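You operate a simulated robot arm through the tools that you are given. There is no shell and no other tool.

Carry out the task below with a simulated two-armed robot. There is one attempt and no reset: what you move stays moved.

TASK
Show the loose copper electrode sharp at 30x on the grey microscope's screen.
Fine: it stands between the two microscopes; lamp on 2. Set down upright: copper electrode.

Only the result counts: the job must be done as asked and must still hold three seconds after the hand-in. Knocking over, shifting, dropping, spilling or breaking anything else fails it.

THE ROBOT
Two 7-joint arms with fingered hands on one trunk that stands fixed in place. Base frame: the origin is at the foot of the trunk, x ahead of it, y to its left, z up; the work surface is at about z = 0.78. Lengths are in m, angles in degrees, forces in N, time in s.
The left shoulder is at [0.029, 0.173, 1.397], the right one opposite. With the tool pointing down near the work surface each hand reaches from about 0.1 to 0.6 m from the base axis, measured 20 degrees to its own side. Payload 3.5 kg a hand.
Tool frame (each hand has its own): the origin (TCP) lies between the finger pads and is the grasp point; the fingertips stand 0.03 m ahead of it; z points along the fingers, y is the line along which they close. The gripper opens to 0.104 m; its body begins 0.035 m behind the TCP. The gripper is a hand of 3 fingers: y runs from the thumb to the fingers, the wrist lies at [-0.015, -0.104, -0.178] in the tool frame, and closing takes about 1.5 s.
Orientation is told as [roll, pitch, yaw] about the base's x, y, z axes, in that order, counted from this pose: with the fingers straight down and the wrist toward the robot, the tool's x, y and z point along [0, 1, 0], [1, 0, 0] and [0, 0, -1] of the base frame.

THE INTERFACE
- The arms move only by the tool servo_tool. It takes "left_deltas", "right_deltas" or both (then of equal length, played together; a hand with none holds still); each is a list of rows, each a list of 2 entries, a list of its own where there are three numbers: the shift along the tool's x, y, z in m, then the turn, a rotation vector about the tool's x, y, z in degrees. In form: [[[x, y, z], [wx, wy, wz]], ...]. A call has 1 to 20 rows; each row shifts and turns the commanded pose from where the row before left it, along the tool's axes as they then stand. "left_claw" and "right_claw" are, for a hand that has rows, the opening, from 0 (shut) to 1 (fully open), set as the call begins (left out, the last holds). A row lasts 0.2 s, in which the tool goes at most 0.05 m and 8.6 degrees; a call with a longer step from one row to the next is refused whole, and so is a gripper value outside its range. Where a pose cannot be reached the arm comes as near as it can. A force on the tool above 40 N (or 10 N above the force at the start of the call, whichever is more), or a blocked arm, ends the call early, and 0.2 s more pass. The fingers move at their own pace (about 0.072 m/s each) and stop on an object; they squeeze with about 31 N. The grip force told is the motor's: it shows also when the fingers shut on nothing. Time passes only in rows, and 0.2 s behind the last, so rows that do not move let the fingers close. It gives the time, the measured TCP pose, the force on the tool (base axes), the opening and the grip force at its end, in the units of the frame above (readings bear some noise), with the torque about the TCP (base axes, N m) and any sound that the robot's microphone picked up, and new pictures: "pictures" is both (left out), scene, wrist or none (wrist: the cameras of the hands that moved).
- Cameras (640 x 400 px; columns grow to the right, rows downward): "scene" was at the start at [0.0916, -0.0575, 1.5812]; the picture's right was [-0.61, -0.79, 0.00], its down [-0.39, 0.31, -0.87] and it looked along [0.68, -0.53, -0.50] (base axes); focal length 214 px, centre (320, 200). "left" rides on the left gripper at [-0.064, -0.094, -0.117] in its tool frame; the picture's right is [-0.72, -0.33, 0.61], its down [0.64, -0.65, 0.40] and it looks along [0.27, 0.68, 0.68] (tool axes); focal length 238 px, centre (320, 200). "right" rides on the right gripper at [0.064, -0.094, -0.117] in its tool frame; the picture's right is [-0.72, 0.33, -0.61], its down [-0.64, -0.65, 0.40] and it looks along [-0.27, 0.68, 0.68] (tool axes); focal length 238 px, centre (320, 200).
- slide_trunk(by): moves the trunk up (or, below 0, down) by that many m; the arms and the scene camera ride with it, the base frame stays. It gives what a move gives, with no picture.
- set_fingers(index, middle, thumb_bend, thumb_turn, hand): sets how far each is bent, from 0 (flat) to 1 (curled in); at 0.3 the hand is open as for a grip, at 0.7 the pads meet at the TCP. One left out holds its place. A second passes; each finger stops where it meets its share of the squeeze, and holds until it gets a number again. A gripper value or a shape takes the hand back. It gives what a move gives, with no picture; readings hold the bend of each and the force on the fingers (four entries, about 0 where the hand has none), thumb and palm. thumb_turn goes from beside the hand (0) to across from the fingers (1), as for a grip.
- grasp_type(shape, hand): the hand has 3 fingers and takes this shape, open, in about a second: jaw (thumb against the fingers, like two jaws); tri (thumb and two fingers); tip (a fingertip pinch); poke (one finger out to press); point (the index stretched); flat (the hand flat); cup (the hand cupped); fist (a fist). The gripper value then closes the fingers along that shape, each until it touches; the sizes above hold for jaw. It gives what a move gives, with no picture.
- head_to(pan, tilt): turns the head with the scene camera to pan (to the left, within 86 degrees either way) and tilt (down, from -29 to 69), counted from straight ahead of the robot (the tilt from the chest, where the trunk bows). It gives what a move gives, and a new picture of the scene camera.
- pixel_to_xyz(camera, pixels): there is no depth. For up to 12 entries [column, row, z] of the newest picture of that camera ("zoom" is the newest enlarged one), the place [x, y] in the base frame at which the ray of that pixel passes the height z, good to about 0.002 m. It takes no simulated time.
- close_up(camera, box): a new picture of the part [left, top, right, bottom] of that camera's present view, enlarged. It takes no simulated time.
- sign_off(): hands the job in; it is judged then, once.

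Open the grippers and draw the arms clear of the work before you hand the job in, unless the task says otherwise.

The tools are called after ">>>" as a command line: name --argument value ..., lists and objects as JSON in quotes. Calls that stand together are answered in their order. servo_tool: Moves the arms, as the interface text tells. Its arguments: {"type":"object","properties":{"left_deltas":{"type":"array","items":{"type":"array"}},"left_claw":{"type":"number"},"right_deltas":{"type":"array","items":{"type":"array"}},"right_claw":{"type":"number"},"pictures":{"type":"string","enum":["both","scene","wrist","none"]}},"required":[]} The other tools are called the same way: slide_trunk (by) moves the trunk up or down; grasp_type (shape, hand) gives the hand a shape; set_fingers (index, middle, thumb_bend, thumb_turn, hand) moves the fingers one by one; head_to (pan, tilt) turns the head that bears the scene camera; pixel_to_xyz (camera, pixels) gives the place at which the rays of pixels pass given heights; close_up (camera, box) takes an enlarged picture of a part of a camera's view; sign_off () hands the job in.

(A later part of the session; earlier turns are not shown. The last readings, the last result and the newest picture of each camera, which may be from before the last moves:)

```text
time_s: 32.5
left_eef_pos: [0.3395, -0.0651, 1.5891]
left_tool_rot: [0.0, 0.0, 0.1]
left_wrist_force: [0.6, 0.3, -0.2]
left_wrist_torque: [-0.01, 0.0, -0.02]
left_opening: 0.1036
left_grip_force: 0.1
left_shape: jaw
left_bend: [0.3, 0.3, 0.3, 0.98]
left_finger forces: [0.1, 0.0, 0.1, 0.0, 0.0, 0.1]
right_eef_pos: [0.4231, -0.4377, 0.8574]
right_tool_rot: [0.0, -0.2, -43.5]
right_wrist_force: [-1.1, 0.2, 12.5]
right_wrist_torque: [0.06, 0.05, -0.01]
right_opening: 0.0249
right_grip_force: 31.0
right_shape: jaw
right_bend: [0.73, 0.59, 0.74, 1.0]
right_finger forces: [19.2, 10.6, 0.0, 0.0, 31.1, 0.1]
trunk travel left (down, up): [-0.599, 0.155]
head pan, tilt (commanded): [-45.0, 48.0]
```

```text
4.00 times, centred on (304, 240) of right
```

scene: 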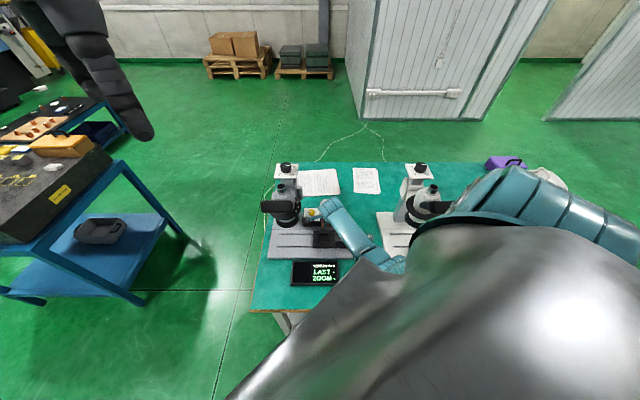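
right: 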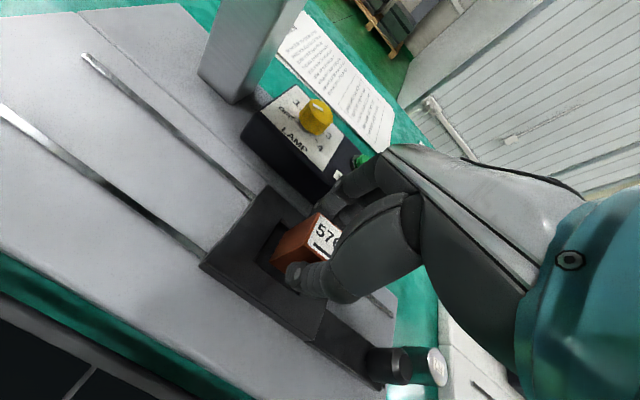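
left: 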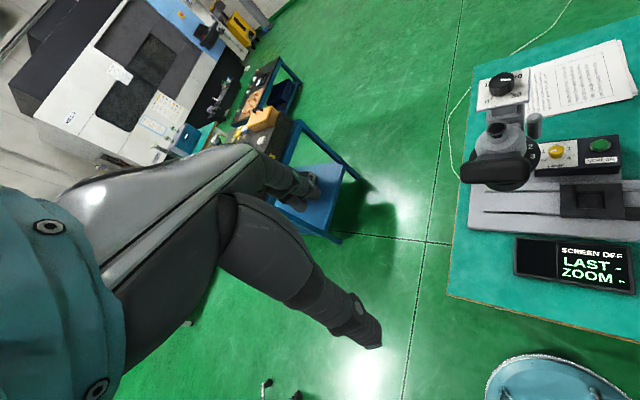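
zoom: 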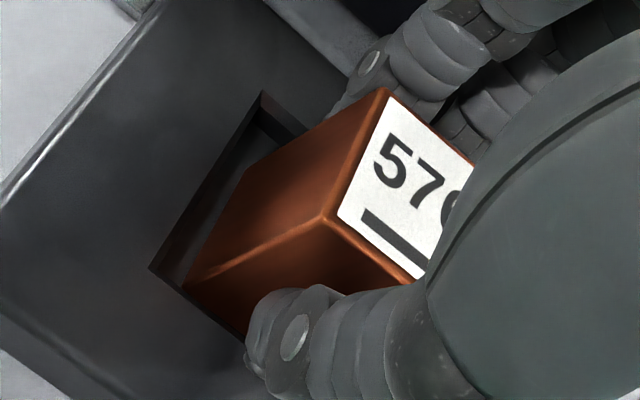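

Contact: force rose by ~16 N, so the block rests on the pocket floor. I relieve 1 mm and open the hand partly to let it go.

>>> servo_tool --right_deltas '[[[0, 0, -0.001], [0, 0, 0]], [[0, 0, 0], [0, 0, 0]]]' --pictures "none"

>>> servo_tool --right_deltas '[[[0, 0, 0], [0, 0, 0]], [[0, 0, 0], [0, 0, 0]], [[0, 0, 0], [0, 0, 0]], [[0, 0, 0], [0, 0, 0]], [[0, 0, 0], [0, 0, 0]]]' --right_claw 0.6 --pictures "wrist"

>>> close_up --camera "right" --box '[230, 170, 390, 290]'

```text
time_s: 33.1
left_eef_pos: [0.3389, -0.0651, 1.589]
left_tool_rot: [0.0, 0.1, 0.1]
left_wrist_force: [-0.7, 0.7, 1.0]
left_wrist_torque: [-0.01, 0.01, 0.04]
left_opening: 0.1034
left_grip_force: 0.1
left_shape: jaw
left_bend: [0.3, 0.3, 0.3, 0.98]
left_finger forces: [0.0, 0.0, 0.0, 0.1, 0.1, 0.1]
right_eef_pos: [0.4239, -0.4367, 0.8586]
right_tool_rot: [0.0, -0.3, -43.5]
right_wrist_force: [2.9, -0.9, 8.6]
right_wrist_torque: [-0.07, -0.04, 0.01]
right_opening: 0.0252
right_grip_force: 31.3
right_shape: jaw
right_bend: [0.73, 0.59, 0.74, 1.0]
right_finger forces: [20.4, 11.6, 0.1, 0.0, 29.5, 0.1]
trunk travel left (down, up): [-0.599, 0.155]
head pan, tilt (commanded): [-45.0, 48.0]
```

```text
time_s: 34.3
left_eef_pos: [0.3401, -0.0641, 1.589]
left_tool_rot: [-0.1, 0.1, 0.1]
left_wrist_force: [-0.6, -1.0, -0.1]
left_wrist_torque: [0.03, 0.01, 0.0]
left_opening: 0.1037
left_grip_force: 0.0
left_shape: jaw
left_bend: [0.3, 0.3, 0.3, 0.98]
left_finger forces: [0.1, 0.1, 0.0, 0.1, 0.0, 0.0]
right_eef_pos: [0.4225, -0.4374, 0.8568]
right_tool_rot: [-0.1, -0.1, -43.5]
right_wrist_force: [-0.2, 0.7, 0.1]
right_wrist_torque: [0.0, -0.04, 0.01]
right_opening: 0.0618
right_grip_force: 0.0
right_shape: jaw
right_bend: [0.29, 0.41, 0.65, 1.0]
right_finger forces: [0.1, 0.0, 0.0, 0.0, 0.0, 0.1]
trunk travel left (down, up): [-0.599, 0.155]
head pan, tilt (commanded): [-45.0, 48.0]
```

right: 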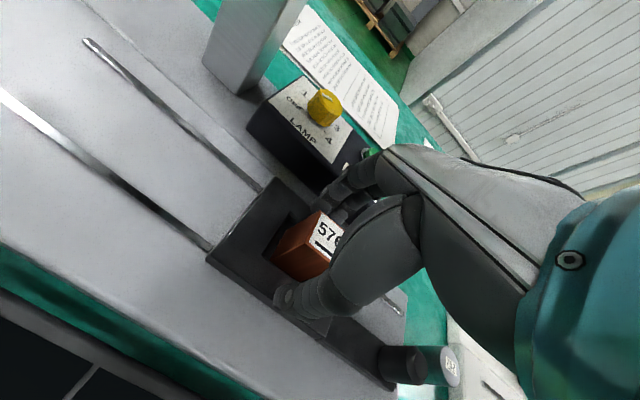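

```text
3.33 times, centred on (310, 230) of right
```

zoom: 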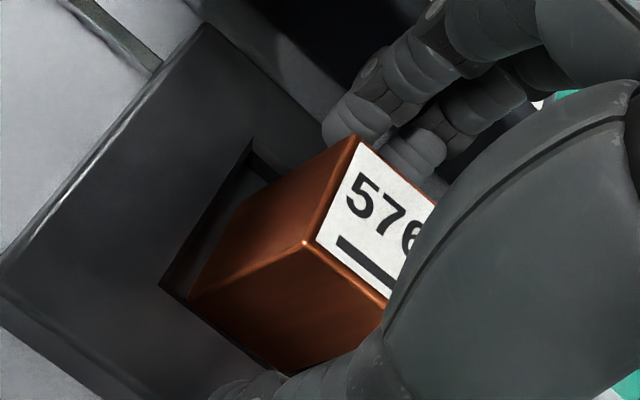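

The block stands in the pocket, released. I open a bit more so the thumb clears, then rise straight up.

>>> servo_tool --right_deltas '[[[0, 0, 0], [0, 0, 0]], [[0, 0, 0], [0, 0, 0]], [[0, 0, 0], [0, 0, 0]]]' --right_claw 0.85 --pictures "none"

>>> servo_tool --right_deltas '[[[0, 0, -0.02], [0, 0, 0]], [[0, 0, -0.03], [0, 0, 0]], [[0, 0, -0.04], [0, 0, 0]], [[0, 0, -0.04], [0, 0, 0]], [[0, 0, 0], [0, 0, 0]]]'

>>> close_up --camera "scene" --box '[290, 210, 370, 260]'

>>> close_up --camera "right" --box '[160, 180, 320, 300]'

```text
time_s: 35.1
left_eef_pos: [0.341, -0.0662, 1.589]
left_tool_rot: [0.0, -0.1, 0.1]
left_wrist_force: [0.3, -0.5, 0.1]
left_wrist_torque: [0.0, 0.04, 0.01]
left_opening: 0.1034
left_grip_force: 0.1
left_shape: jaw
left_bend: [0.3, 0.3, 0.3, 0.98]
left_finger forces: [0.0, 0.0, 0.0, 0.0, 0.0, 0.1]
right_eef_pos: [0.4224, -0.4375, 0.8561]
right_tool_rot: [-0.1, -0.1, -43.5]
right_wrist_force: [-0.2, -0.4, 0.3]
right_wrist_torque: [0.0, 0.01, 0.0]
right_opening: 0.0882
right_grip_force: 0.0
right_shape: jaw
right_bend: [0.27, 0.33, 0.44, 0.99]
right_finger forces: [0.1, 0.1, 0.0, 0.1, 0.0, 0.0]
trunk travel left (down, up): [-0.599, 0.155]
head pan, tilt (commanded): [-45.0, 48.0]
```

```text
time_s: 36.3
left_eef_pos: [0.3408, -0.0655, 1.588]
left_tool_rot: [0.0, 0.0, 0.1]
left_wrist_force: [0.4, -0.5, 0.2]
left_wrist_torque: [0.0, -0.01, -0.01]
left_opening: 0.1038
left_grip_force: 0.1
left_shape: jaw
left_bend: [0.3, 0.3, 0.3, 0.98]
left_finger forces: [0.0, 0.0, 0.0, 0.0, 0.0, 0.0]
right_eef_pos: [0.4225, -0.4357, 0.985]
right_tool_rot: [-0.1, 0.0, -43.5]
right_wrist_force: [0.2, -0.6, -0.5]
right_wrist_torque: [-0.04, 0.0, 0.01]
right_opening: 0.0881
right_grip_force: 0.0
right_shape: jaw
right_bend: [0.27, 0.33, 0.44, 0.99]
right_finger forces: [0.0, 0.1, 0.0, 0.0, 0.1, 0.1]
trunk travel left (down, up): [-0.599, 0.155]
head pan, tilt (commanded): [-45.0, 48.0]
```

scene: 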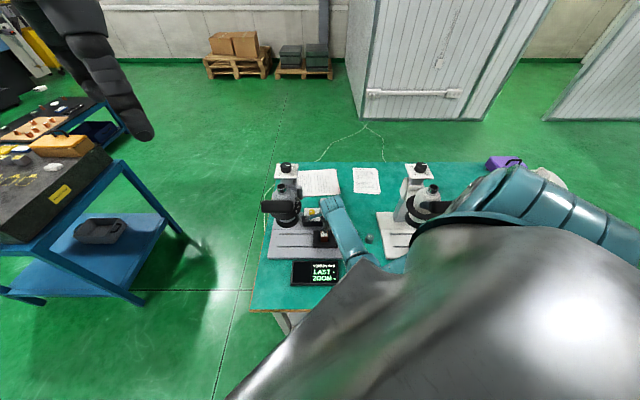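
right: 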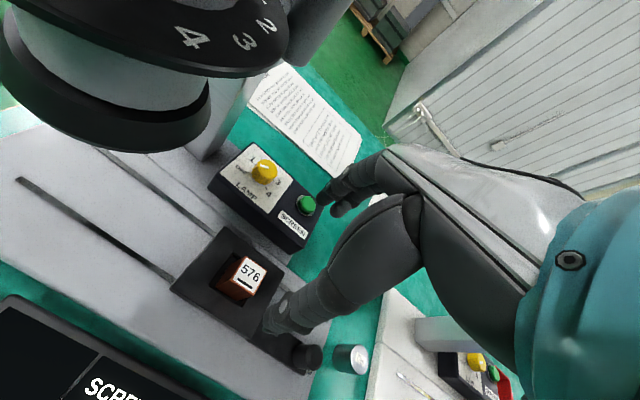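

```text
8.00 times, centred on (330, 235) of scene
```

zoom: 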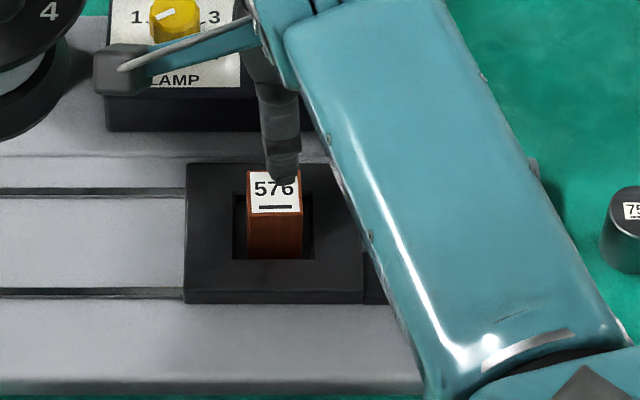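

```text
3.33 times, centred on (240, 240) of right
```

zoom: 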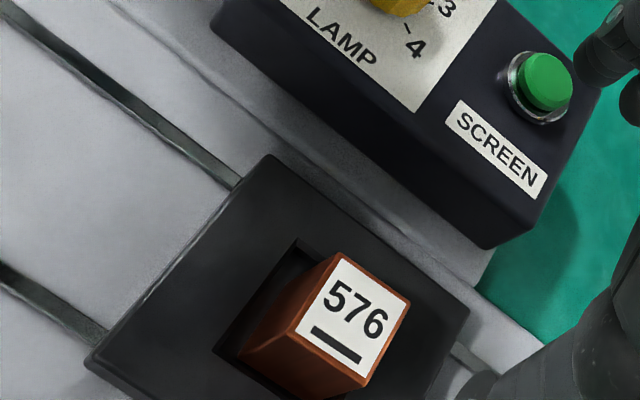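

The block stands upright in the pocket at (0.422,-0.438). Next I move over the green SCREEN button (about (0.497,-0.537,0.868)) and give the hand the poke shape.

>>> servo_tool --right_deltas '[[[0, 0, -0.03], [0, 0, 1.5]], [[-0.005, 0.031, -0.01], [0, 0, 0]], [[-0.005, 0.031, 0], [0, 0, 0]], [[-0.005, 0.031, 0], [0, 0, 0]], [[-0.004, 0.031, 0], [0, 0, 0]], [[0, 0, 0], [0, 0, 0]]]' --pictures "none"

>>> grasp_type --hand "right" --shape "poke"

>>> servo_tool --right_deltas '[[[0, 0, 0], [0, 0, 0]]]'

```text
time_s: 37.7
left_eef_pos: [0.3405, -0.0652, 1.5892]
left_tool_rot: [0.0, 0.0, 0.2]
left_wrist_force: [-0.2, 1.1, 0.3]
left_wrist_torque: [-0.03, -0.07, -0.04]
left_opening: 0.1039
left_grip_force: 0.1
left_shape: jaw
left_bend: [0.3, 0.3, 0.3, 0.98]
left_finger forces: [0.0, 0.0, 0.0, 0.0, 0.0, 0.0]
right_eef_pos: [0.4999, -0.5382, 1.0284]
right_tool_rot: [-0.1, -0.3, -45.0]
right_wrist_force: [0.5, -0.4, 0.4]
right_wrist_torque: [0.02, -0.01, 0.0]
right_opening: 0.0881
right_grip_force: 0.0
right_shape: jaw
right_bend: [0.27, 0.33, 0.44, 0.99]
right_finger forces: [0.1, 0.0, 0.0, 0.0, 0.0, 0.0]
trunk travel left (down, up): [-0.599, 0.155]
head pan, tilt (commanded): [-45.0, 48.0]
```

```text
time_s: 38.6
left_eef_pos: [0.3407, -0.0654, 1.5886]
left_tool_rot: [0.0, 0.0, 0.1]
left_wrist_force: [0.3, 0.6, -0.6]
left_wrist_torque: [-0.01, 0.01, 0.01]
left_opening: 0.1037
left_grip_force: 0.1
left_shape: jaw
left_bend: [0.3, 0.3, 0.3, 0.98]
left_finger forces: [0.0, 0.1, 0.0, 0.0, 0.1, 0.0]
right_eef_pos: [0.4995, -0.5376, 1.0281]
right_tool_rot: [-0.1, 0.0, -45.0]
right_wrist_force: [0.2, -0.2, -0.7]
right_wrist_torque: [-0.01, 0.01, 0.01]
right_opening: 0.0
right_grip_force: 0.1
right_shape: poke
right_bend: [0.7, 0.7, 1.0, 1.0]
right_finger forces: [0.0, 0.0, 0.0, 0.1, 0.0, 0.1]
trunk travel left (down, up): [-0.599, 0.155]
head pan, tilt (commanded): [-45.0, 48.0]
```

```text
time_s: 39.0
left_eef_pos: [0.3407, -0.0646, 1.5879]
left_tool_rot: [0.0, 0.0, 0.1]
left_wrist_force: [-1.1, 0.2, 0.1]
left_wrist_torque: [0.0, 0.03, 0.01]
left_opening: 0.1035
left_grip_force: 0.1
left_shape: jaw
left_bend: [0.3, 0.3, 0.3, 0.98]
left_finger forces: [0.1, 0.1, 0.1, 0.0, 0.0, 0.0]
right_eef_pos: [0.4995, -0.5385, 1.0273]
right_tool_rot: [-0.1, -0.1, -45.0]
right_wrist_force: [-0.2, 0.5, 0.2]
right_wrist_torque: [0.02, 0.0, -0.02]
right_opening: 0.0
right_grip_force: 0.2
right_shape: poke
right_bend: [0.7, 0.7, 1.0, 1.0]
right_finger forces: [0.0, 0.0, 0.0, 0.0, 0.1, 0.1]
trunk travel left (down, up): [-0.599, 0.155]
head pan, tilt (commanded): [-45.0, 48.0]
```

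scene: 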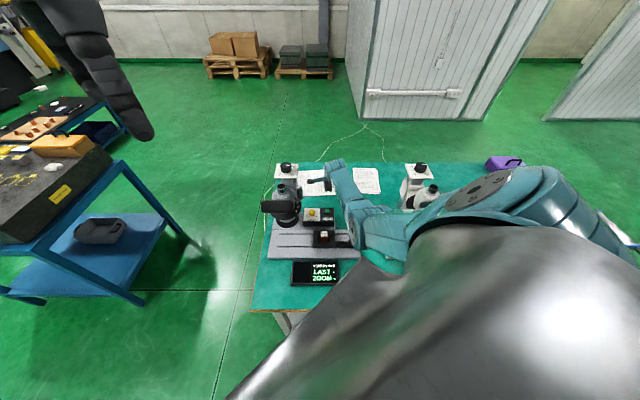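
right: 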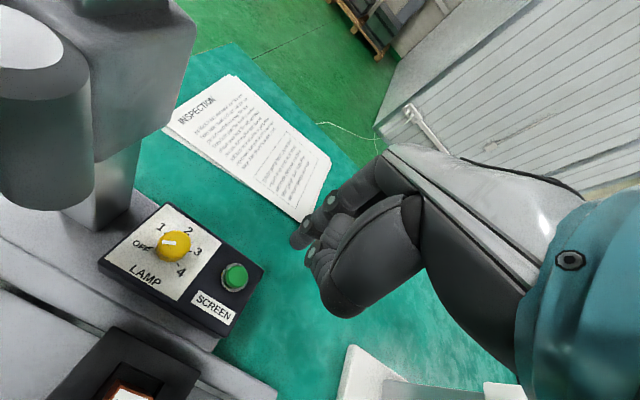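

The poke fingertip is at about the TCP +0.03 along z. I look closely at the ring, peg and lamp dial from this viewpoint.

>>> close_up --camera "right" --box '[0, 0, 240, 150]'

>>> close_up --camera "right" --box '[90, 190, 270, 340]'

>>> close_up --camera "scene" --box '[255, 155, 351, 215]'

```text
2.67 times, centred on (120, 75) of right
```

zoom: 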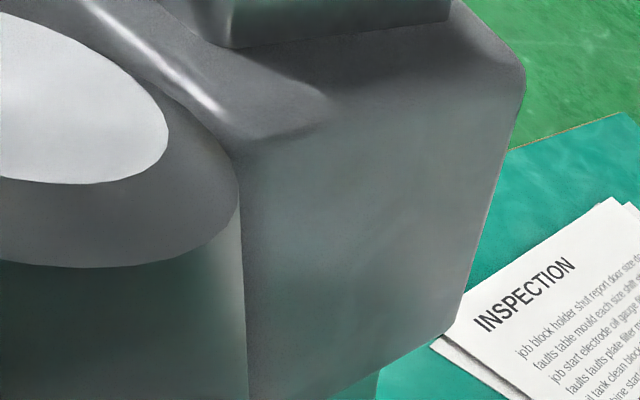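

```text
2.67 times, centred on (180, 265) of right
```

zoom: 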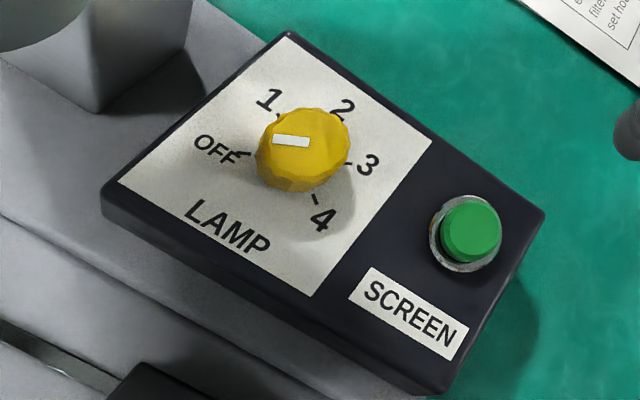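

```text
6.67 times, centred on (303, 185) of scene
```

zoom: 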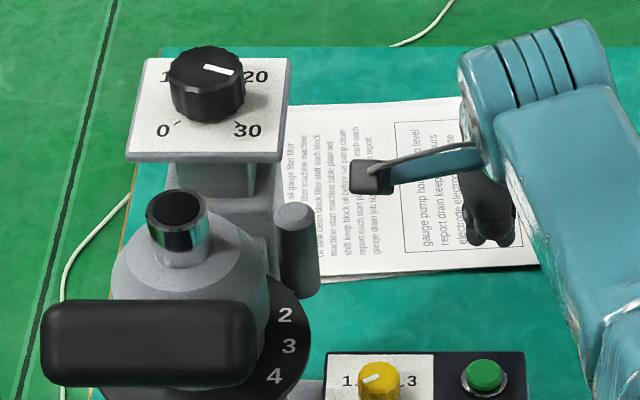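

Lamp pointer is at OFF, so it needs two steps clockwise to 2. First, the SCREEN button: I locate its top from the hand camera.

>>> pixel_to_xyz --camera "right" --pixels '[[237, 278, 0.865], [237, 278, 0.87], [173.3, 245.6, 0.87], [173.3, 245.6, 0.88], [171, 251, 0.855], [151.5, 246, 0.855], [165.7, 234.2, 0.855], [190.5, 251, 0.855], [178.5, 264.5, 0.855], [220, 347, 0.855]]'

>>> pixel_to_xyz --camera "scene" --pixels '[[328, 212, 0.865], [328, 212, 0.87], [311.7, 212, 0.87], [311.7, 212, 0.88], [299, 188, 1.05], [299, 188, 1.1]]'

```text
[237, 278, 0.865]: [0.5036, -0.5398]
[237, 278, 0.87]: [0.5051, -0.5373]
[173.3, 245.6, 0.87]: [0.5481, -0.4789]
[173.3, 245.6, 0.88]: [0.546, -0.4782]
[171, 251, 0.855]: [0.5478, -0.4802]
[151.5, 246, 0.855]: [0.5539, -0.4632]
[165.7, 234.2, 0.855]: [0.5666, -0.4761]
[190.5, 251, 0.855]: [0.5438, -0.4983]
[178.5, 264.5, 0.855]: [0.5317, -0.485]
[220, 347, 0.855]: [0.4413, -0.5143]
```

```text
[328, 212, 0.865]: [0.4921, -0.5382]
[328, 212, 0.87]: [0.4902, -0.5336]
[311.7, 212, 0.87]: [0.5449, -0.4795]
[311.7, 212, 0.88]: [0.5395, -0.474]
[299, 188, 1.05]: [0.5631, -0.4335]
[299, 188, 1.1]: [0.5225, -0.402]
```

I look at the fingertips' shape before pressing.

>>> close_up --camera "right" --box '[220, 150, 420, 330]'

>>> close_up --camera "scene" --box '[310, 165, 374, 225]'

```text
2.22 times, centred on (320, 240) of right
```

zoom: 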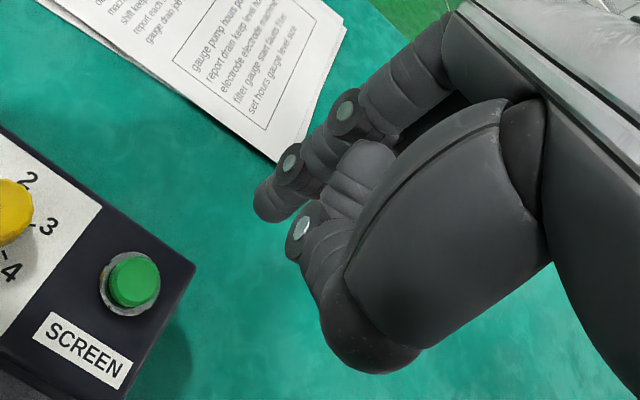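

```text
6.67 times, centred on (342, 195) of scene
```

zoom: 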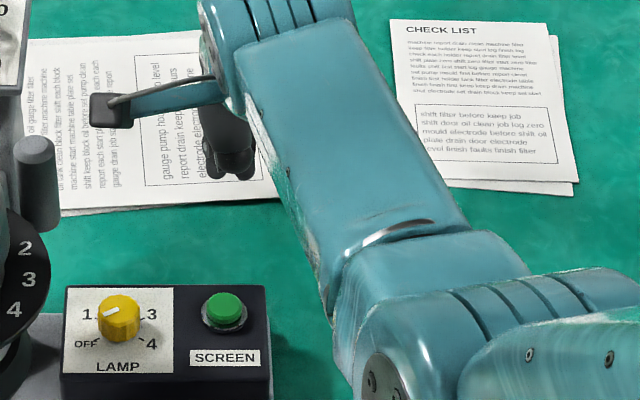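

The index tip leads slightly to +x of the TCP. I shift to centre the tip on the button and descend to just above it.

>>> servo_tool --right_deltas '[[[-0.0088, -0.0018, 0.02], [0, 0, 0]], [[0, 0, 0.035], [0, 0, 0]], [[0, 0, 0.035], [0, 0, 0]], [[0, 0, 0.015], [0, 0, 0]], [[0, 0, 0], [0, 0, 0]]]' --pictures "none"

>>> close_up --camera "right" --box '[220, 150, 420, 330]'

>>> close_up --camera "scene" --box '[300, 175, 364, 235]'

```text
time_s: 40.2
left_eef_pos: [0.3416, -0.0662, 1.5886]
left_tool_rot: [0.0, 0.0, 0.1]
left_wrist_force: [-0.7, 0.4, -0.8]
left_wrist_torque: [0.04, -0.02, 0.0]
left_opening: 0.1036
left_grip_force: 0.1
left_shape: jaw
left_bend: [0.3, 0.3, 0.3, 0.98]
left_finger forces: [0.1, 0.0, 0.0, 0.0, 0.0, 0.0]
right_eef_pos: [0.4909, -0.5448, 0.9588]
right_tool_rot: [0.0, -0.1, -45.0]
right_wrist_force: [0.6, -0.1, -0.3]
right_wrist_torque: [0.01, -0.01, 0.03]
right_opening: 0.0
right_grip_force: 0.0
right_shape: poke
right_bend: [0.7, 0.7, 1.0, 1.0]
right_finger forces: [0.0, 0.0, 0.1, 0.0, 0.1, 0.1]
right hand out of reach, approached as far as the arm can: row 3, 4
trunk travel left (down, up): [-0.599, 0.155]
head pan, tilt (commanded): [-45.0, 48.0]
```

```text
2.22 times, centred on (320, 240) of right
```

zoom: 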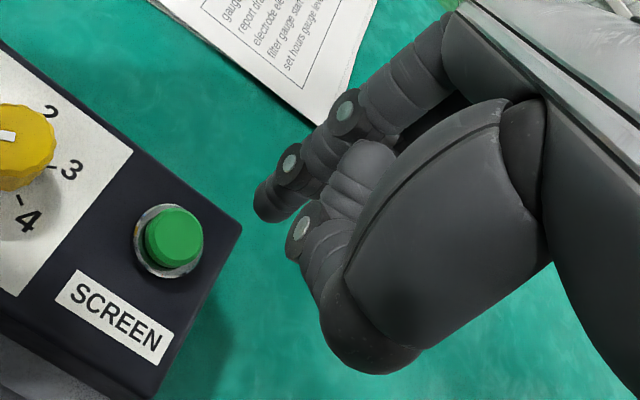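

```text
6.67 times, centred on (332, 205) of scene
```

zoom: 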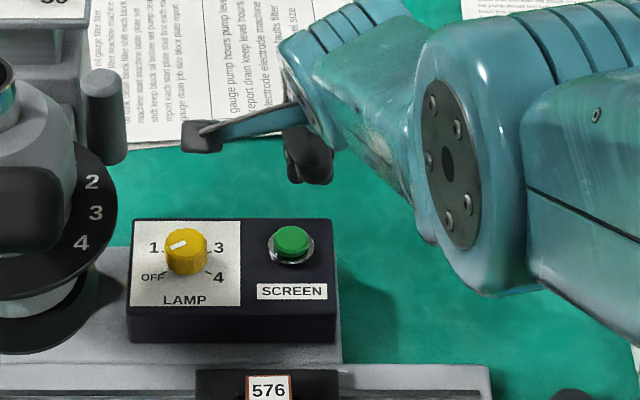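

The arm is fully stretched at this trunk height, so I descend with the trunk. First I re-check the button position from this nearer view.

>>> pixel_to_xyz --camera "right" --pixels '[[254.7, 256.7, 0.868], [254.7, 256.7, 0.86], [297.5, 242, 0.929]]'

>>> slide_trunk --by -0.04

>>> close_up --camera "right" --box '[220, 150, 420, 330]'

>>> close_up --camera "scene" --box '[300, 175, 364, 235]'

```text
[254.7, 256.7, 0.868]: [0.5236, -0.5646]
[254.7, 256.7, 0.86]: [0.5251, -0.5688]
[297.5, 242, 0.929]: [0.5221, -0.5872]
```

```text
time_s: 41.0
left_eef_pos: [0.3399, -0.0656, 1.5486]
left_tool_rot: [0.1, 0.1, 0.0]
left_wrist_force: [-0.5, -0.9, 0.2]
left_wrist_torque: [-0.01, 0.02, 0.03]
left_opening: 0.1037
left_grip_force: 0.1
left_shape: jaw
left_bend: [0.3, 0.3, 0.3, 0.98]
left_finger forces: [0.0, 0.1, 0.0, 0.1, 0.1, 0.1]
right_eef_pos: [0.4875, -0.5444, 0.9199]
right_tool_rot: [-0.1, -0.1, -44.9]
right_wrist_force: [0.3, -0.3, 0.6]
right_wrist_torque: [0.0, -0.03, 0.0]
right_opening: 0.0
right_grip_force: 0.1
right_shape: poke
right_bend: [0.7, 0.7, 1.0, 1.0]
right_finger forces: [0.0, 0.0, 0.0, 0.0, 0.1, 0.1]
trunk travel left (down, up): [-0.559, 0.195]
head pan, tilt (commanded): [-45.0, 48.0]
```

```text
2.22 times, centred on (320, 240) of right
```

zoom: 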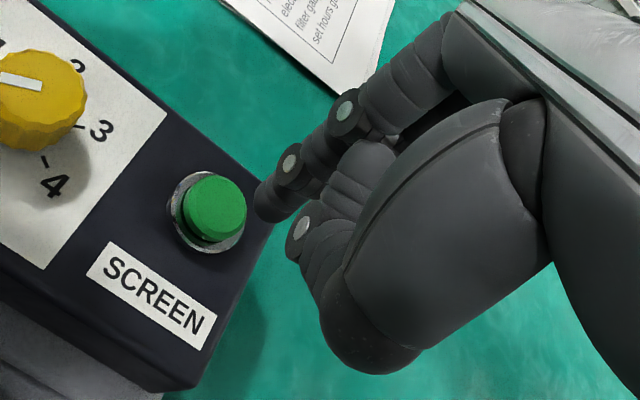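

```text
6.67 times, centred on (332, 205) of scene
```

zoom: 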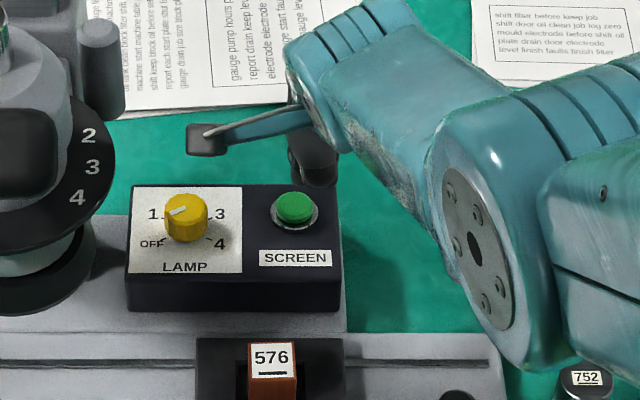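

The previous query used a stale picture; I take a fresh right-hand zoom and query through it.

>>> close_up --camera "right" --box '[220, 180, 348, 260]'

```text
5.00 times, centred on (284, 220) of right
```

zoom: 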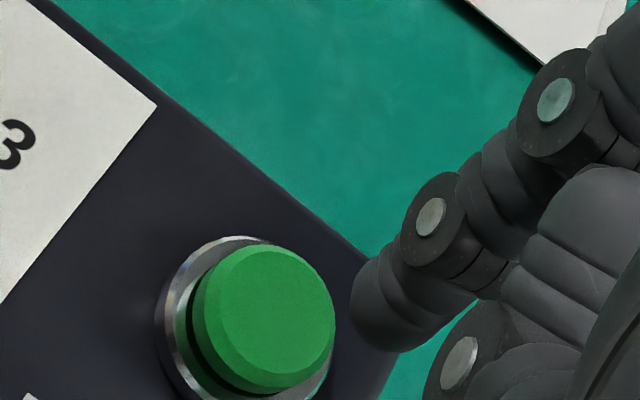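

>>> pixel_to_xyz --camera "zoom" --pixels '[[275, 320, 0.868], [275, 320, 0.872], [240, 318, 0.858], [375, 335, 0.89], [375, 335, 0.885], [375, 335, 0.895]]'

```text
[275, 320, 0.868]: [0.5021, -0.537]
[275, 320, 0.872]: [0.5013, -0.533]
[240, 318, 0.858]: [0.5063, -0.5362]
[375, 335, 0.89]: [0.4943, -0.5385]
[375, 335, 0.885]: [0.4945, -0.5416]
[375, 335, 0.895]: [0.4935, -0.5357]
```

The button centre is at (0.502,-0.536) and the tip about 8 mm short. I shift the tip over it, raise the hand slightly and take the height with the trunk.

>>> servo_tool --right_deltas '[[[0.003, 0.002, -0.01], [0, 0, 0]], [[0.003, 0.0015, -0.015], [0, 0, 0]], [[0, 0, 0], [0, 0, 0]]]' --pictures "none"

>>> slide_trunk --by -0.035

>>> close_up --camera "right" --box '[220, 180, 348, 260]'

>>> close_up --camera "scene" --box '[300, 175, 364, 235]'

```text
time_s: 41.8
left_eef_pos: [0.3409, -0.0647, 1.5486]
left_tool_rot: [0.0, 0.0, 0.1]
left_wrist_force: [-1.1, -0.2, 0.1]
left_wrist_torque: [0.03, 0.02, -0.02]
left_opening: 0.104
left_grip_force: 0.1
left_shape: jaw
left_bend: [0.3, 0.3, 0.3, 0.98]
left_finger forces: [0.0, 0.0, 0.1, 0.0, 0.1, 0.1]
right_eef_pos: [0.4963, -0.5418, 0.9446]
right_tool_rot: [0.0, 0.0, -45.0]
right_wrist_force: [0.5, -1.4, -1.0]
right_wrist_torque: [0.0, 0.01, -0.01]
right_opening: 0.0
right_grip_force: 0.1
right_shape: poke
right_bend: [0.7, 0.7, 1.0, 1.0]
right_finger forces: [0.0, 0.0, 0.0, 0.1, 0.1, 0.0]
trunk travel left (down, up): [-0.559, 0.195]
head pan, tilt (commanded): [-45.0, 48.0]
```

```text
time_s: 42.6
left_eef_pos: [0.3399, -0.0655, 1.5119]
left_tool_rot: [0.0, -0.1, 0.1]
left_wrist_force: [-0.5, -0.6, -0.5]
left_wrist_torque: [-0.02, 0.02, 0.0]
left_opening: 0.1033
left_grip_force: 0.1
left_shape: jaw
left_bend: [0.3, 0.3, 0.3, 0.98]
left_finger forces: [0.1, 0.0, 0.1, 0.1, 0.0, 0.0]
right_eef_pos: [0.4952, -0.5415, 0.9095]
right_tool_rot: [-0.2, -0.1, -45.0]
right_wrist_force: [-0.5, -0.8, -0.1]
right_wrist_torque: [-0.01, 0.02, 0.02]
right_opening: 0.0
right_grip_force: 0.1
right_shape: poke
right_bend: [0.7, 0.7, 1.0, 1.0]
right_finger forces: [0.0, 0.1, 0.0, 0.0, 0.0, 0.0]
trunk travel left (down, up): [-0.524, 0.23]
head pan, tilt (commanded): [-45.0, 48.0]
```

```text
5.00 times, centred on (284, 220) of right
```

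zoom: 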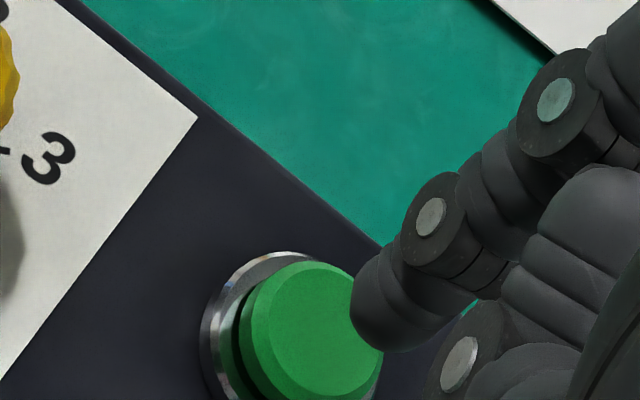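

```text
6.67 times, centred on (332, 205) of scene
```

zoom: 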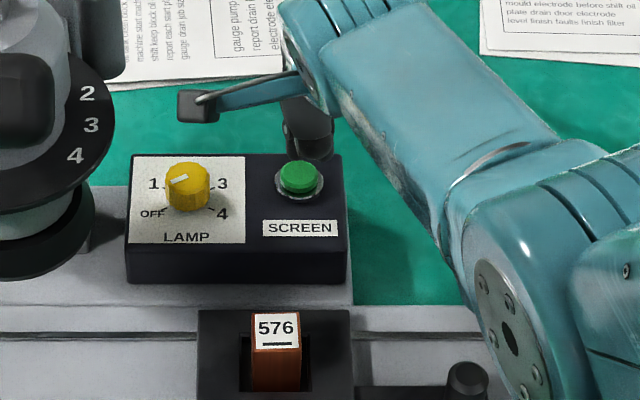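

I query tip and button again in the fresh right zoom.

>>> close_up --camera "right" --box '[252, 210, 316, 260]'

>>> pixel_to_xyz --camera "zoom" --pixels '[[320, 200, 0.87], [330, 260, 0.87], [430, 230, 0.878], [430, 230, 0.874]]'

```text
8.00 times, centred on (284, 235) of right
```

zoom: 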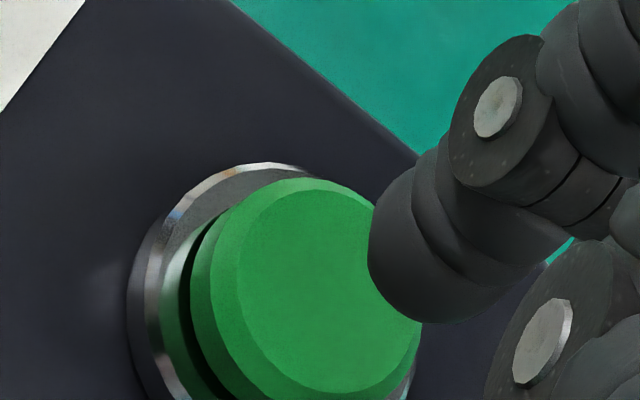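

```text
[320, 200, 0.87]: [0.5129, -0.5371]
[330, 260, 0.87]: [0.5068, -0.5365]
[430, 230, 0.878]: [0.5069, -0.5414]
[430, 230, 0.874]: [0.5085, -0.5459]
```

The tip is now within a few mm of the button centre. I press down in small steps.

>>> servo_tool --right_deltas '[[[0, 0, 0.003], [0, 0, 0]], [[0, 0, 0.003], [0, 0, 0]], [[0, 0, 0.003], [0, 0, 0]], [[0, 0, 0], [0, 0, 0]]]' --pictures "none"

>>> close_up --camera "right" --box '[252, 210, 316, 260]'

>>> close_up --camera "scene" --box '[270, 250, 366, 310]'

```text
time_s: 43.6
left_eef_pos: [0.3421, -0.0657, 1.5128]
left_tool_rot: [0.0, 0.0, 0.1]
left_wrist_force: [-0.1, -1.0, 0.4]
left_wrist_torque: [0.02, 0.01, 0.0]
left_opening: 0.1035
left_grip_force: 0.0
left_shape: jaw
left_bend: [0.3, 0.3, 0.3, 0.98]
left_finger forces: [0.0, 0.0, 0.0, 0.1, 0.0, 0.0]
right_eef_pos: [0.4952, -0.5443, 0.9014]
right_tool_rot: [0.0, -0.1, -45.1]
right_wrist_force: [0.3, 0.8, -0.7]
right_wrist_torque: [0.02, 0.02, -0.01]
right_opening: 0.0
right_grip_force: 0.1
right_shape: poke
right_bend: [0.7, 0.7, 1.0, 1.0]
right_finger forces: [0.0, 0.1, 0.0, 0.0, 0.1, 0.1]
trunk travel left (down, up): [-0.524, 0.23]
head pan, tilt (commanded): [-45.0, 48.0]
```

```text
8.00 times, centred on (284, 235) of right
```

zoom: 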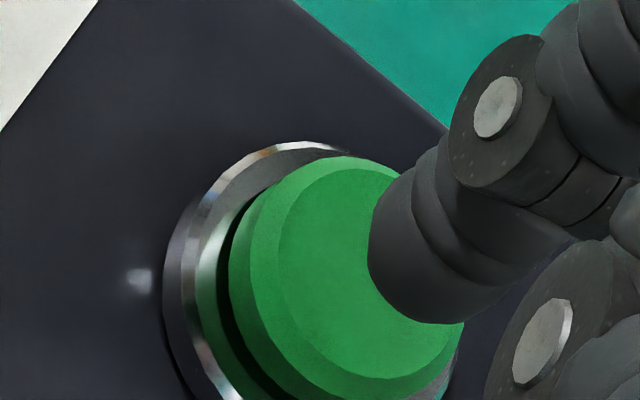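

```text
6.67 times, centred on (318, 280) of scene
```

zoom: 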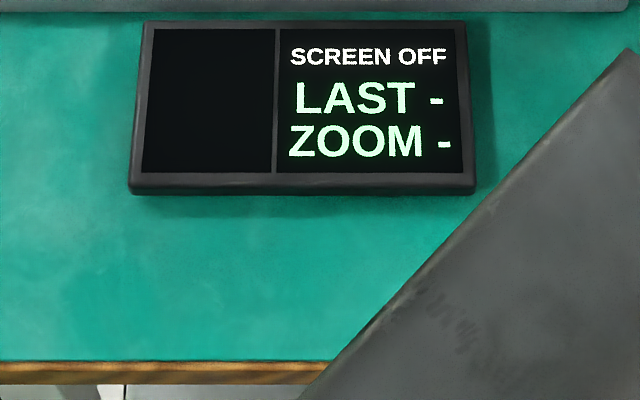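

No contact yet; the tip is over the button's centre. I continue pressing.

>>> servo_tool --right_deltas '[[[0, 0, 0.003], [0, 0, 0]], [[0, 0, 0.003], [0, 0, 0]], [[0, 0, 0], [0, 0, 0]]]' --pictures "none"

>>> close_up --camera "right" --box '[252, 210, 316, 260]'

>>> close_up --camera "scene" --box '[270, 250, 366, 310]'

```text
time_s: 44.4
left_eef_pos: [0.3404, -0.0658, 1.5139]
left_tool_rot: [0.0, 0.0, 0.1]
left_wrist_force: [-0.4, -0.4, -0.2]
left_wrist_torque: [0.02, 0.0, 0.01]
left_opening: 0.1037
left_grip_force: 0.2
left_shape: jaw
left_bend: [0.3, 0.3, 0.3, 0.98]
left_finger forces: [0.1, 0.0, 0.1, 0.1, 0.1, 0.1]
right_eef_pos: [0.4958, -0.5421, 0.8939]
right_tool_rot: [-0.1, -0.1, -45.0]
right_wrist_force: [0.4, -0.1, 0.0]
right_wrist_torque: [0.0, -0.04, -0.02]
right_opening: 0.0
right_grip_force: 0.0
right_shape: poke
right_bend: [0.7, 0.7, 1.0, 1.0]
right_finger forces: [0.0, 0.1, 0.0, 0.0, 0.0, 0.0]
trunk travel left (down, up): [-0.524, 0.23]
head pan, tilt (commanded): [-45.0, 48.0]
```

```text
8.00 times, centred on (284, 235) of right
```

zoom: 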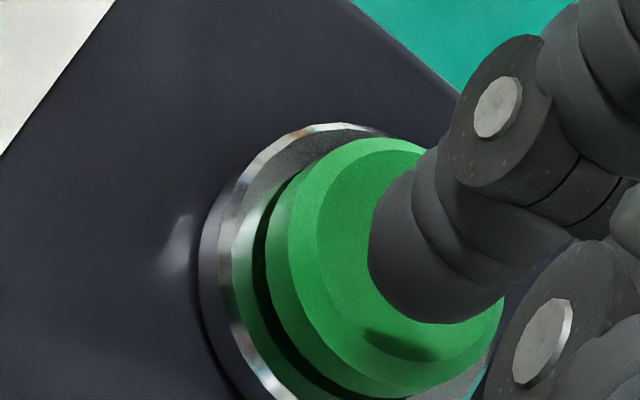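

```text
6.67 times, centred on (318, 280) of scene
```

zoom: 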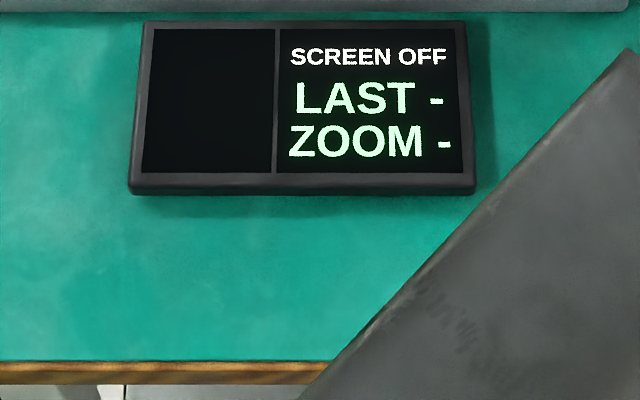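

The tip's shadow shows it is nearly touching. I press further.

>>> servo_tool --right_deltas '[[[0, 0, 0.003], [0, 0, 0]], [[0, 0, 0.003], [0, 0, 0]], [[0, 0, 0], [0, 0, 0]]]' --pictures "none"

>>> close_up --camera "scene" --box '[270, 250, 366, 310]'

```text
time_s: 45.2
left_eef_pos: [0.3401, -0.0648, 1.5138]
left_tool_rot: [0.0, 0.1, 0.1]
left_wrist_force: [-0.4, -0.5, 0.1]
left_wrist_torque: [0.01, -0.02, 0.0]
left_opening: 0.1032
left_grip_force: 0.0
left_shape: jaw
left_bend: [0.3, 0.3, 0.3, 0.98]
left_finger forces: [0.0, 0.1, 0.0, 0.0, 0.1, 0.0]
right_eef_pos: [0.4966, -0.542, 0.8893]
right_tool_rot: [-0.1, -0.1, -45.0]
right_wrist_force: [-0.1, -0.2, -1.2]
right_wrist_torque: [-0.02, 0.0, 0.0]
right_opening: 0.0001
right_grip_force: 0.1
right_shape: poke
right_bend: [0.7, 0.7, 1.0, 1.0]
right_finger forces: [0.1, 0.1, 0.0, 0.0, 0.0, 0.0]
trunk travel left (down, up): [-0.524, 0.23]
head pan, tilt (commanded): [-45.0, 48.0]
```

```text
6.67 times, centred on (318, 280) of scene
```

zoom: 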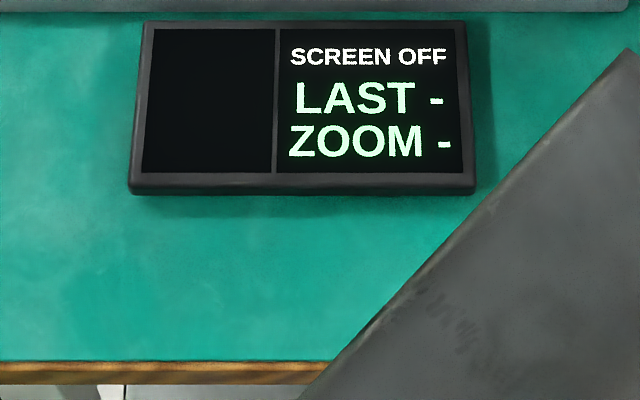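

>>> servo_tool --right_deltas '[[[0, 0, 0.002], [0, 0, 0]], [[0, 0, 0.002], [0, 0, 0]], [[0, 0, 0.002], [0, 0, 0]], [[0, 0, 0], [0, 0, 0]]]' --pictures "none"

>>> close_up --camera "scene" --box '[270, 250, 366, 310]'

>>> close_up --camera "right" --box '[252, 210, 316, 260]'

```text
time_s: 46.2
left_eef_pos: [0.3402, -0.0648, 1.5137]
left_tool_rot: [0.0, 0.0, 0.1]
left_wrist_force: [0.1, 0.4, 0.7]
left_wrist_torque: [0.02, 0.01, 0.01]
left_opening: 0.1034
left_grip_force: 0.1
left_shape: jaw
left_bend: [0.3, 0.3, 0.3, 0.98]
left_finger forces: [0.1, 0.0, 0.1, 0.1, 0.1, 0.0]
right_eef_pos: [0.4956, -0.5423, 0.8842]
right_tool_rot: [-0.1, 0.0, -44.9]
right_wrist_force: [0.0, 0.3, 0.3]
right_wrist_torque: [0.05, -0.06, 0.01]
right_opening: 0.0
right_grip_force: 0.1
right_shape: poke
right_bend: [0.7, 0.7, 1.0, 1.0]
right_finger forces: [1.3, 0.0, 0.0, 0.1, 0.0, 0.1]
trunk travel left (down, up): [-0.524, 0.23]
head pan, tilt (commanded): [-45.0, 48.0]
```

```text
6.67 times, centred on (318, 280) of scene
```

zoom: 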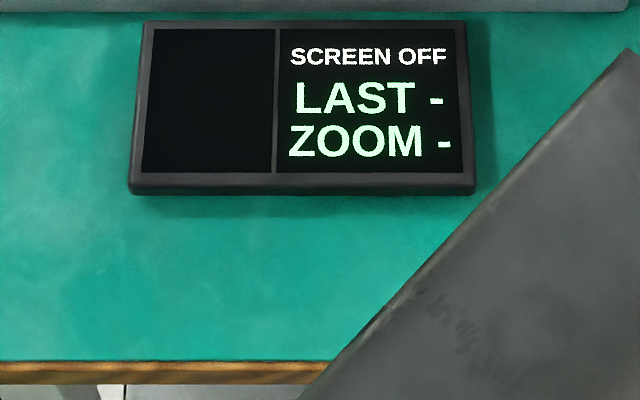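

```text
8.00 times, centred on (284, 235) of right
```

zoom: 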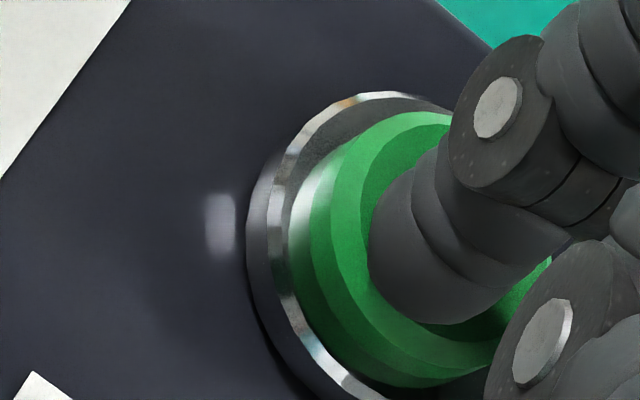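

Contact now (index force 1.3 N, button slightly pressed). I press a little deeper.

>>> servo_tool --right_deltas '[[[0, 0, 0.002], [0, 0, 0]], [[0, 0, 0.002], [0, 0, 0]], [[0, 0, 0], [0, 0, 0]]]' --pictures "none"

>>> close_up --camera "scene" --box '[270, 250, 366, 310]'

```text
time_s: 47.0
left_eef_pos: [0.3408, -0.0645, 1.5123]
left_tool_rot: [0.0, -0.1, 0.2]
left_wrist_force: [-0.3, 0.5, 0.7]
left_wrist_torque: [0.01, -0.01, 0.0]
left_opening: 0.1036
left_grip_force: 0.0
left_shape: jaw
left_bend: [0.3, 0.3, 0.3, 0.98]
left_finger forces: [0.0, 0.0, 0.1, 0.0, 0.0, 0.0]
right_eef_pos: [0.4918, -0.5419, 0.8823]
right_tool_rot: [-0.1, -0.2, -45.0]
right_wrist_force: [0.2, -1.3, 5.5]
right_wrist_torque: [-0.01, -0.07, -0.03]
right_opening: 0.0001
right_grip_force: 0.0
right_shape: poke
right_bend: [0.7, 0.7, 1.0, 1.0]
right_finger forces: [4.9, 0.0, 0.1, 0.0, 0.0, 0.0]
right hand out of reach, approached as far as the arm can: row 1
trunk travel left (down, up): [-0.524, 0.23]
head pan, tilt (commanded): [-45.0, 48.0]
heard: click
```

```text
6.67 times, centred on (318, 280) of scene
```

zoom: 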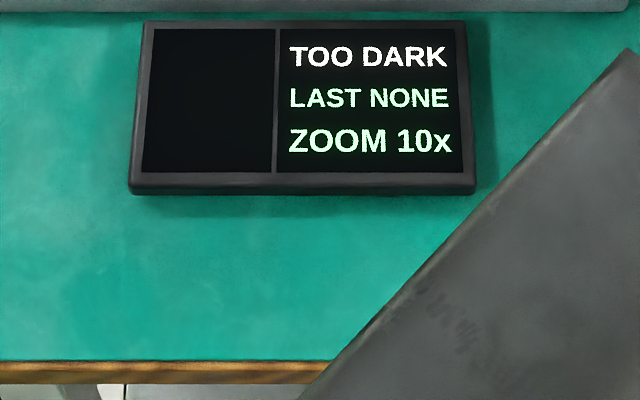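

The screen came on: "TOO DARK, LAST NONE, ZOOM 10x" — so the ring now at 1 gives 10x, and 30x is ring position 3. I raise the hand and locate the grey peg next to the ring by the rays of both cameras.

>>> pixel_to_xyz --camera "right" --pixels '[[22.5, 33.8, 1.05], [22.5, 33.8, 1.1], [22.5, 33.8, 1.0], [20, 210, 1.0], [20, 210, 1.05]]'

>>> slide_trunk --by 0.06

>>> head_to --pan -42 --tilt 46

>>> close_up --camera "scene" --box '[250, 150, 346, 210]'

```text
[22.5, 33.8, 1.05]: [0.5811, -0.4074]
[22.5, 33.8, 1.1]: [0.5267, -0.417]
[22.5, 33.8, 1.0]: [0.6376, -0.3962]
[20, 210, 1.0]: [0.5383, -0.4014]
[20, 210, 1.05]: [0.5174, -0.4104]
```

```text
time_s: 48.0
left_eef_pos: [0.3398, -0.0646, 1.5726]
left_tool_rot: [0.0, 0.0, 0.1]
left_wrist_force: [0.6, -0.4, 0.0]
left_wrist_torque: [-0.01, 0.03, -0.02]
left_opening: 0.1038
left_grip_force: 0.0
left_shape: jaw
left_bend: [0.3, 0.3, 0.3, 0.98]
left_finger forces: [0.0, 0.0, 0.0, 0.0, 0.0, 0.1]
right_eef_pos: [0.4922, -0.5424, 0.9438]
right_tool_rot: [0.3, -0.3, -44.9]
right_wrist_force: [0.2, -0.1, 0.3]
right_wrist_torque: [0.03, 0.01, 0.02]
right_opening: 0.0
right_grip_force: 0.0
right_shape: poke
right_bend: [0.7, 0.7, 1.0, 1.0]
right_finger forces: [0.1, 0.1, 0.1, 0.1, 0.1, 0.0]
trunk travel left (down, up): [-0.584, 0.17]
head pan, tilt (commanded): [-45.0, 48.0]
```

```text
time_s: 48.7
left_eef_pos: [0.3408, -0.0642, 1.5733]
left_tool_rot: [0.1, 0.0, 0.2]
left_wrist_force: [0.2, 0.4, 0.2]
left_wrist_torque: [-0.03, 0.0, 0.0]
left_opening: 0.1037
left_grip_force: 0.1
left_shape: jaw
left_bend: [0.3, 0.3, 0.3, 0.98]
left_finger forces: [0.0, 0.0, 0.0, 0.1, 0.1, 0.0]
right_eef_pos: [0.493, -0.5421, 0.9442]
right_tool_rot: [0.2, -0.4, -44.8]
right_wrist_force: [-0.7, -0.3, -0.3]
right_wrist_torque: [-0.02, -0.02, 0.0]
right_opening: 0.0003
right_grip_force: 0.0
right_shape: poke
right_bend: [0.7, 0.7, 1.0, 1.0]
right_finger forces: [0.0, 0.1, 0.0, 0.0, 0.0, 0.0]
trunk travel left (down, up): [-0.584, 0.17]
head pan, tilt (commanded): [-42.0, 46.0]
```

scene: 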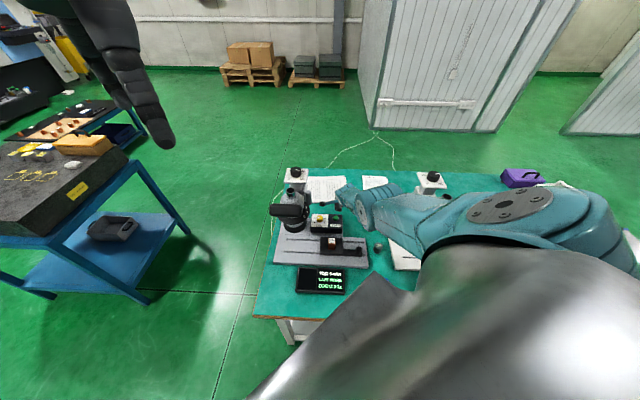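

```text
6.67 times, centred on (298, 180) of scene
```

zoom: 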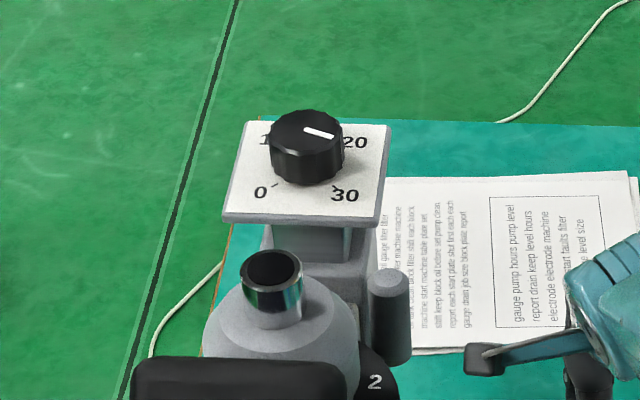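

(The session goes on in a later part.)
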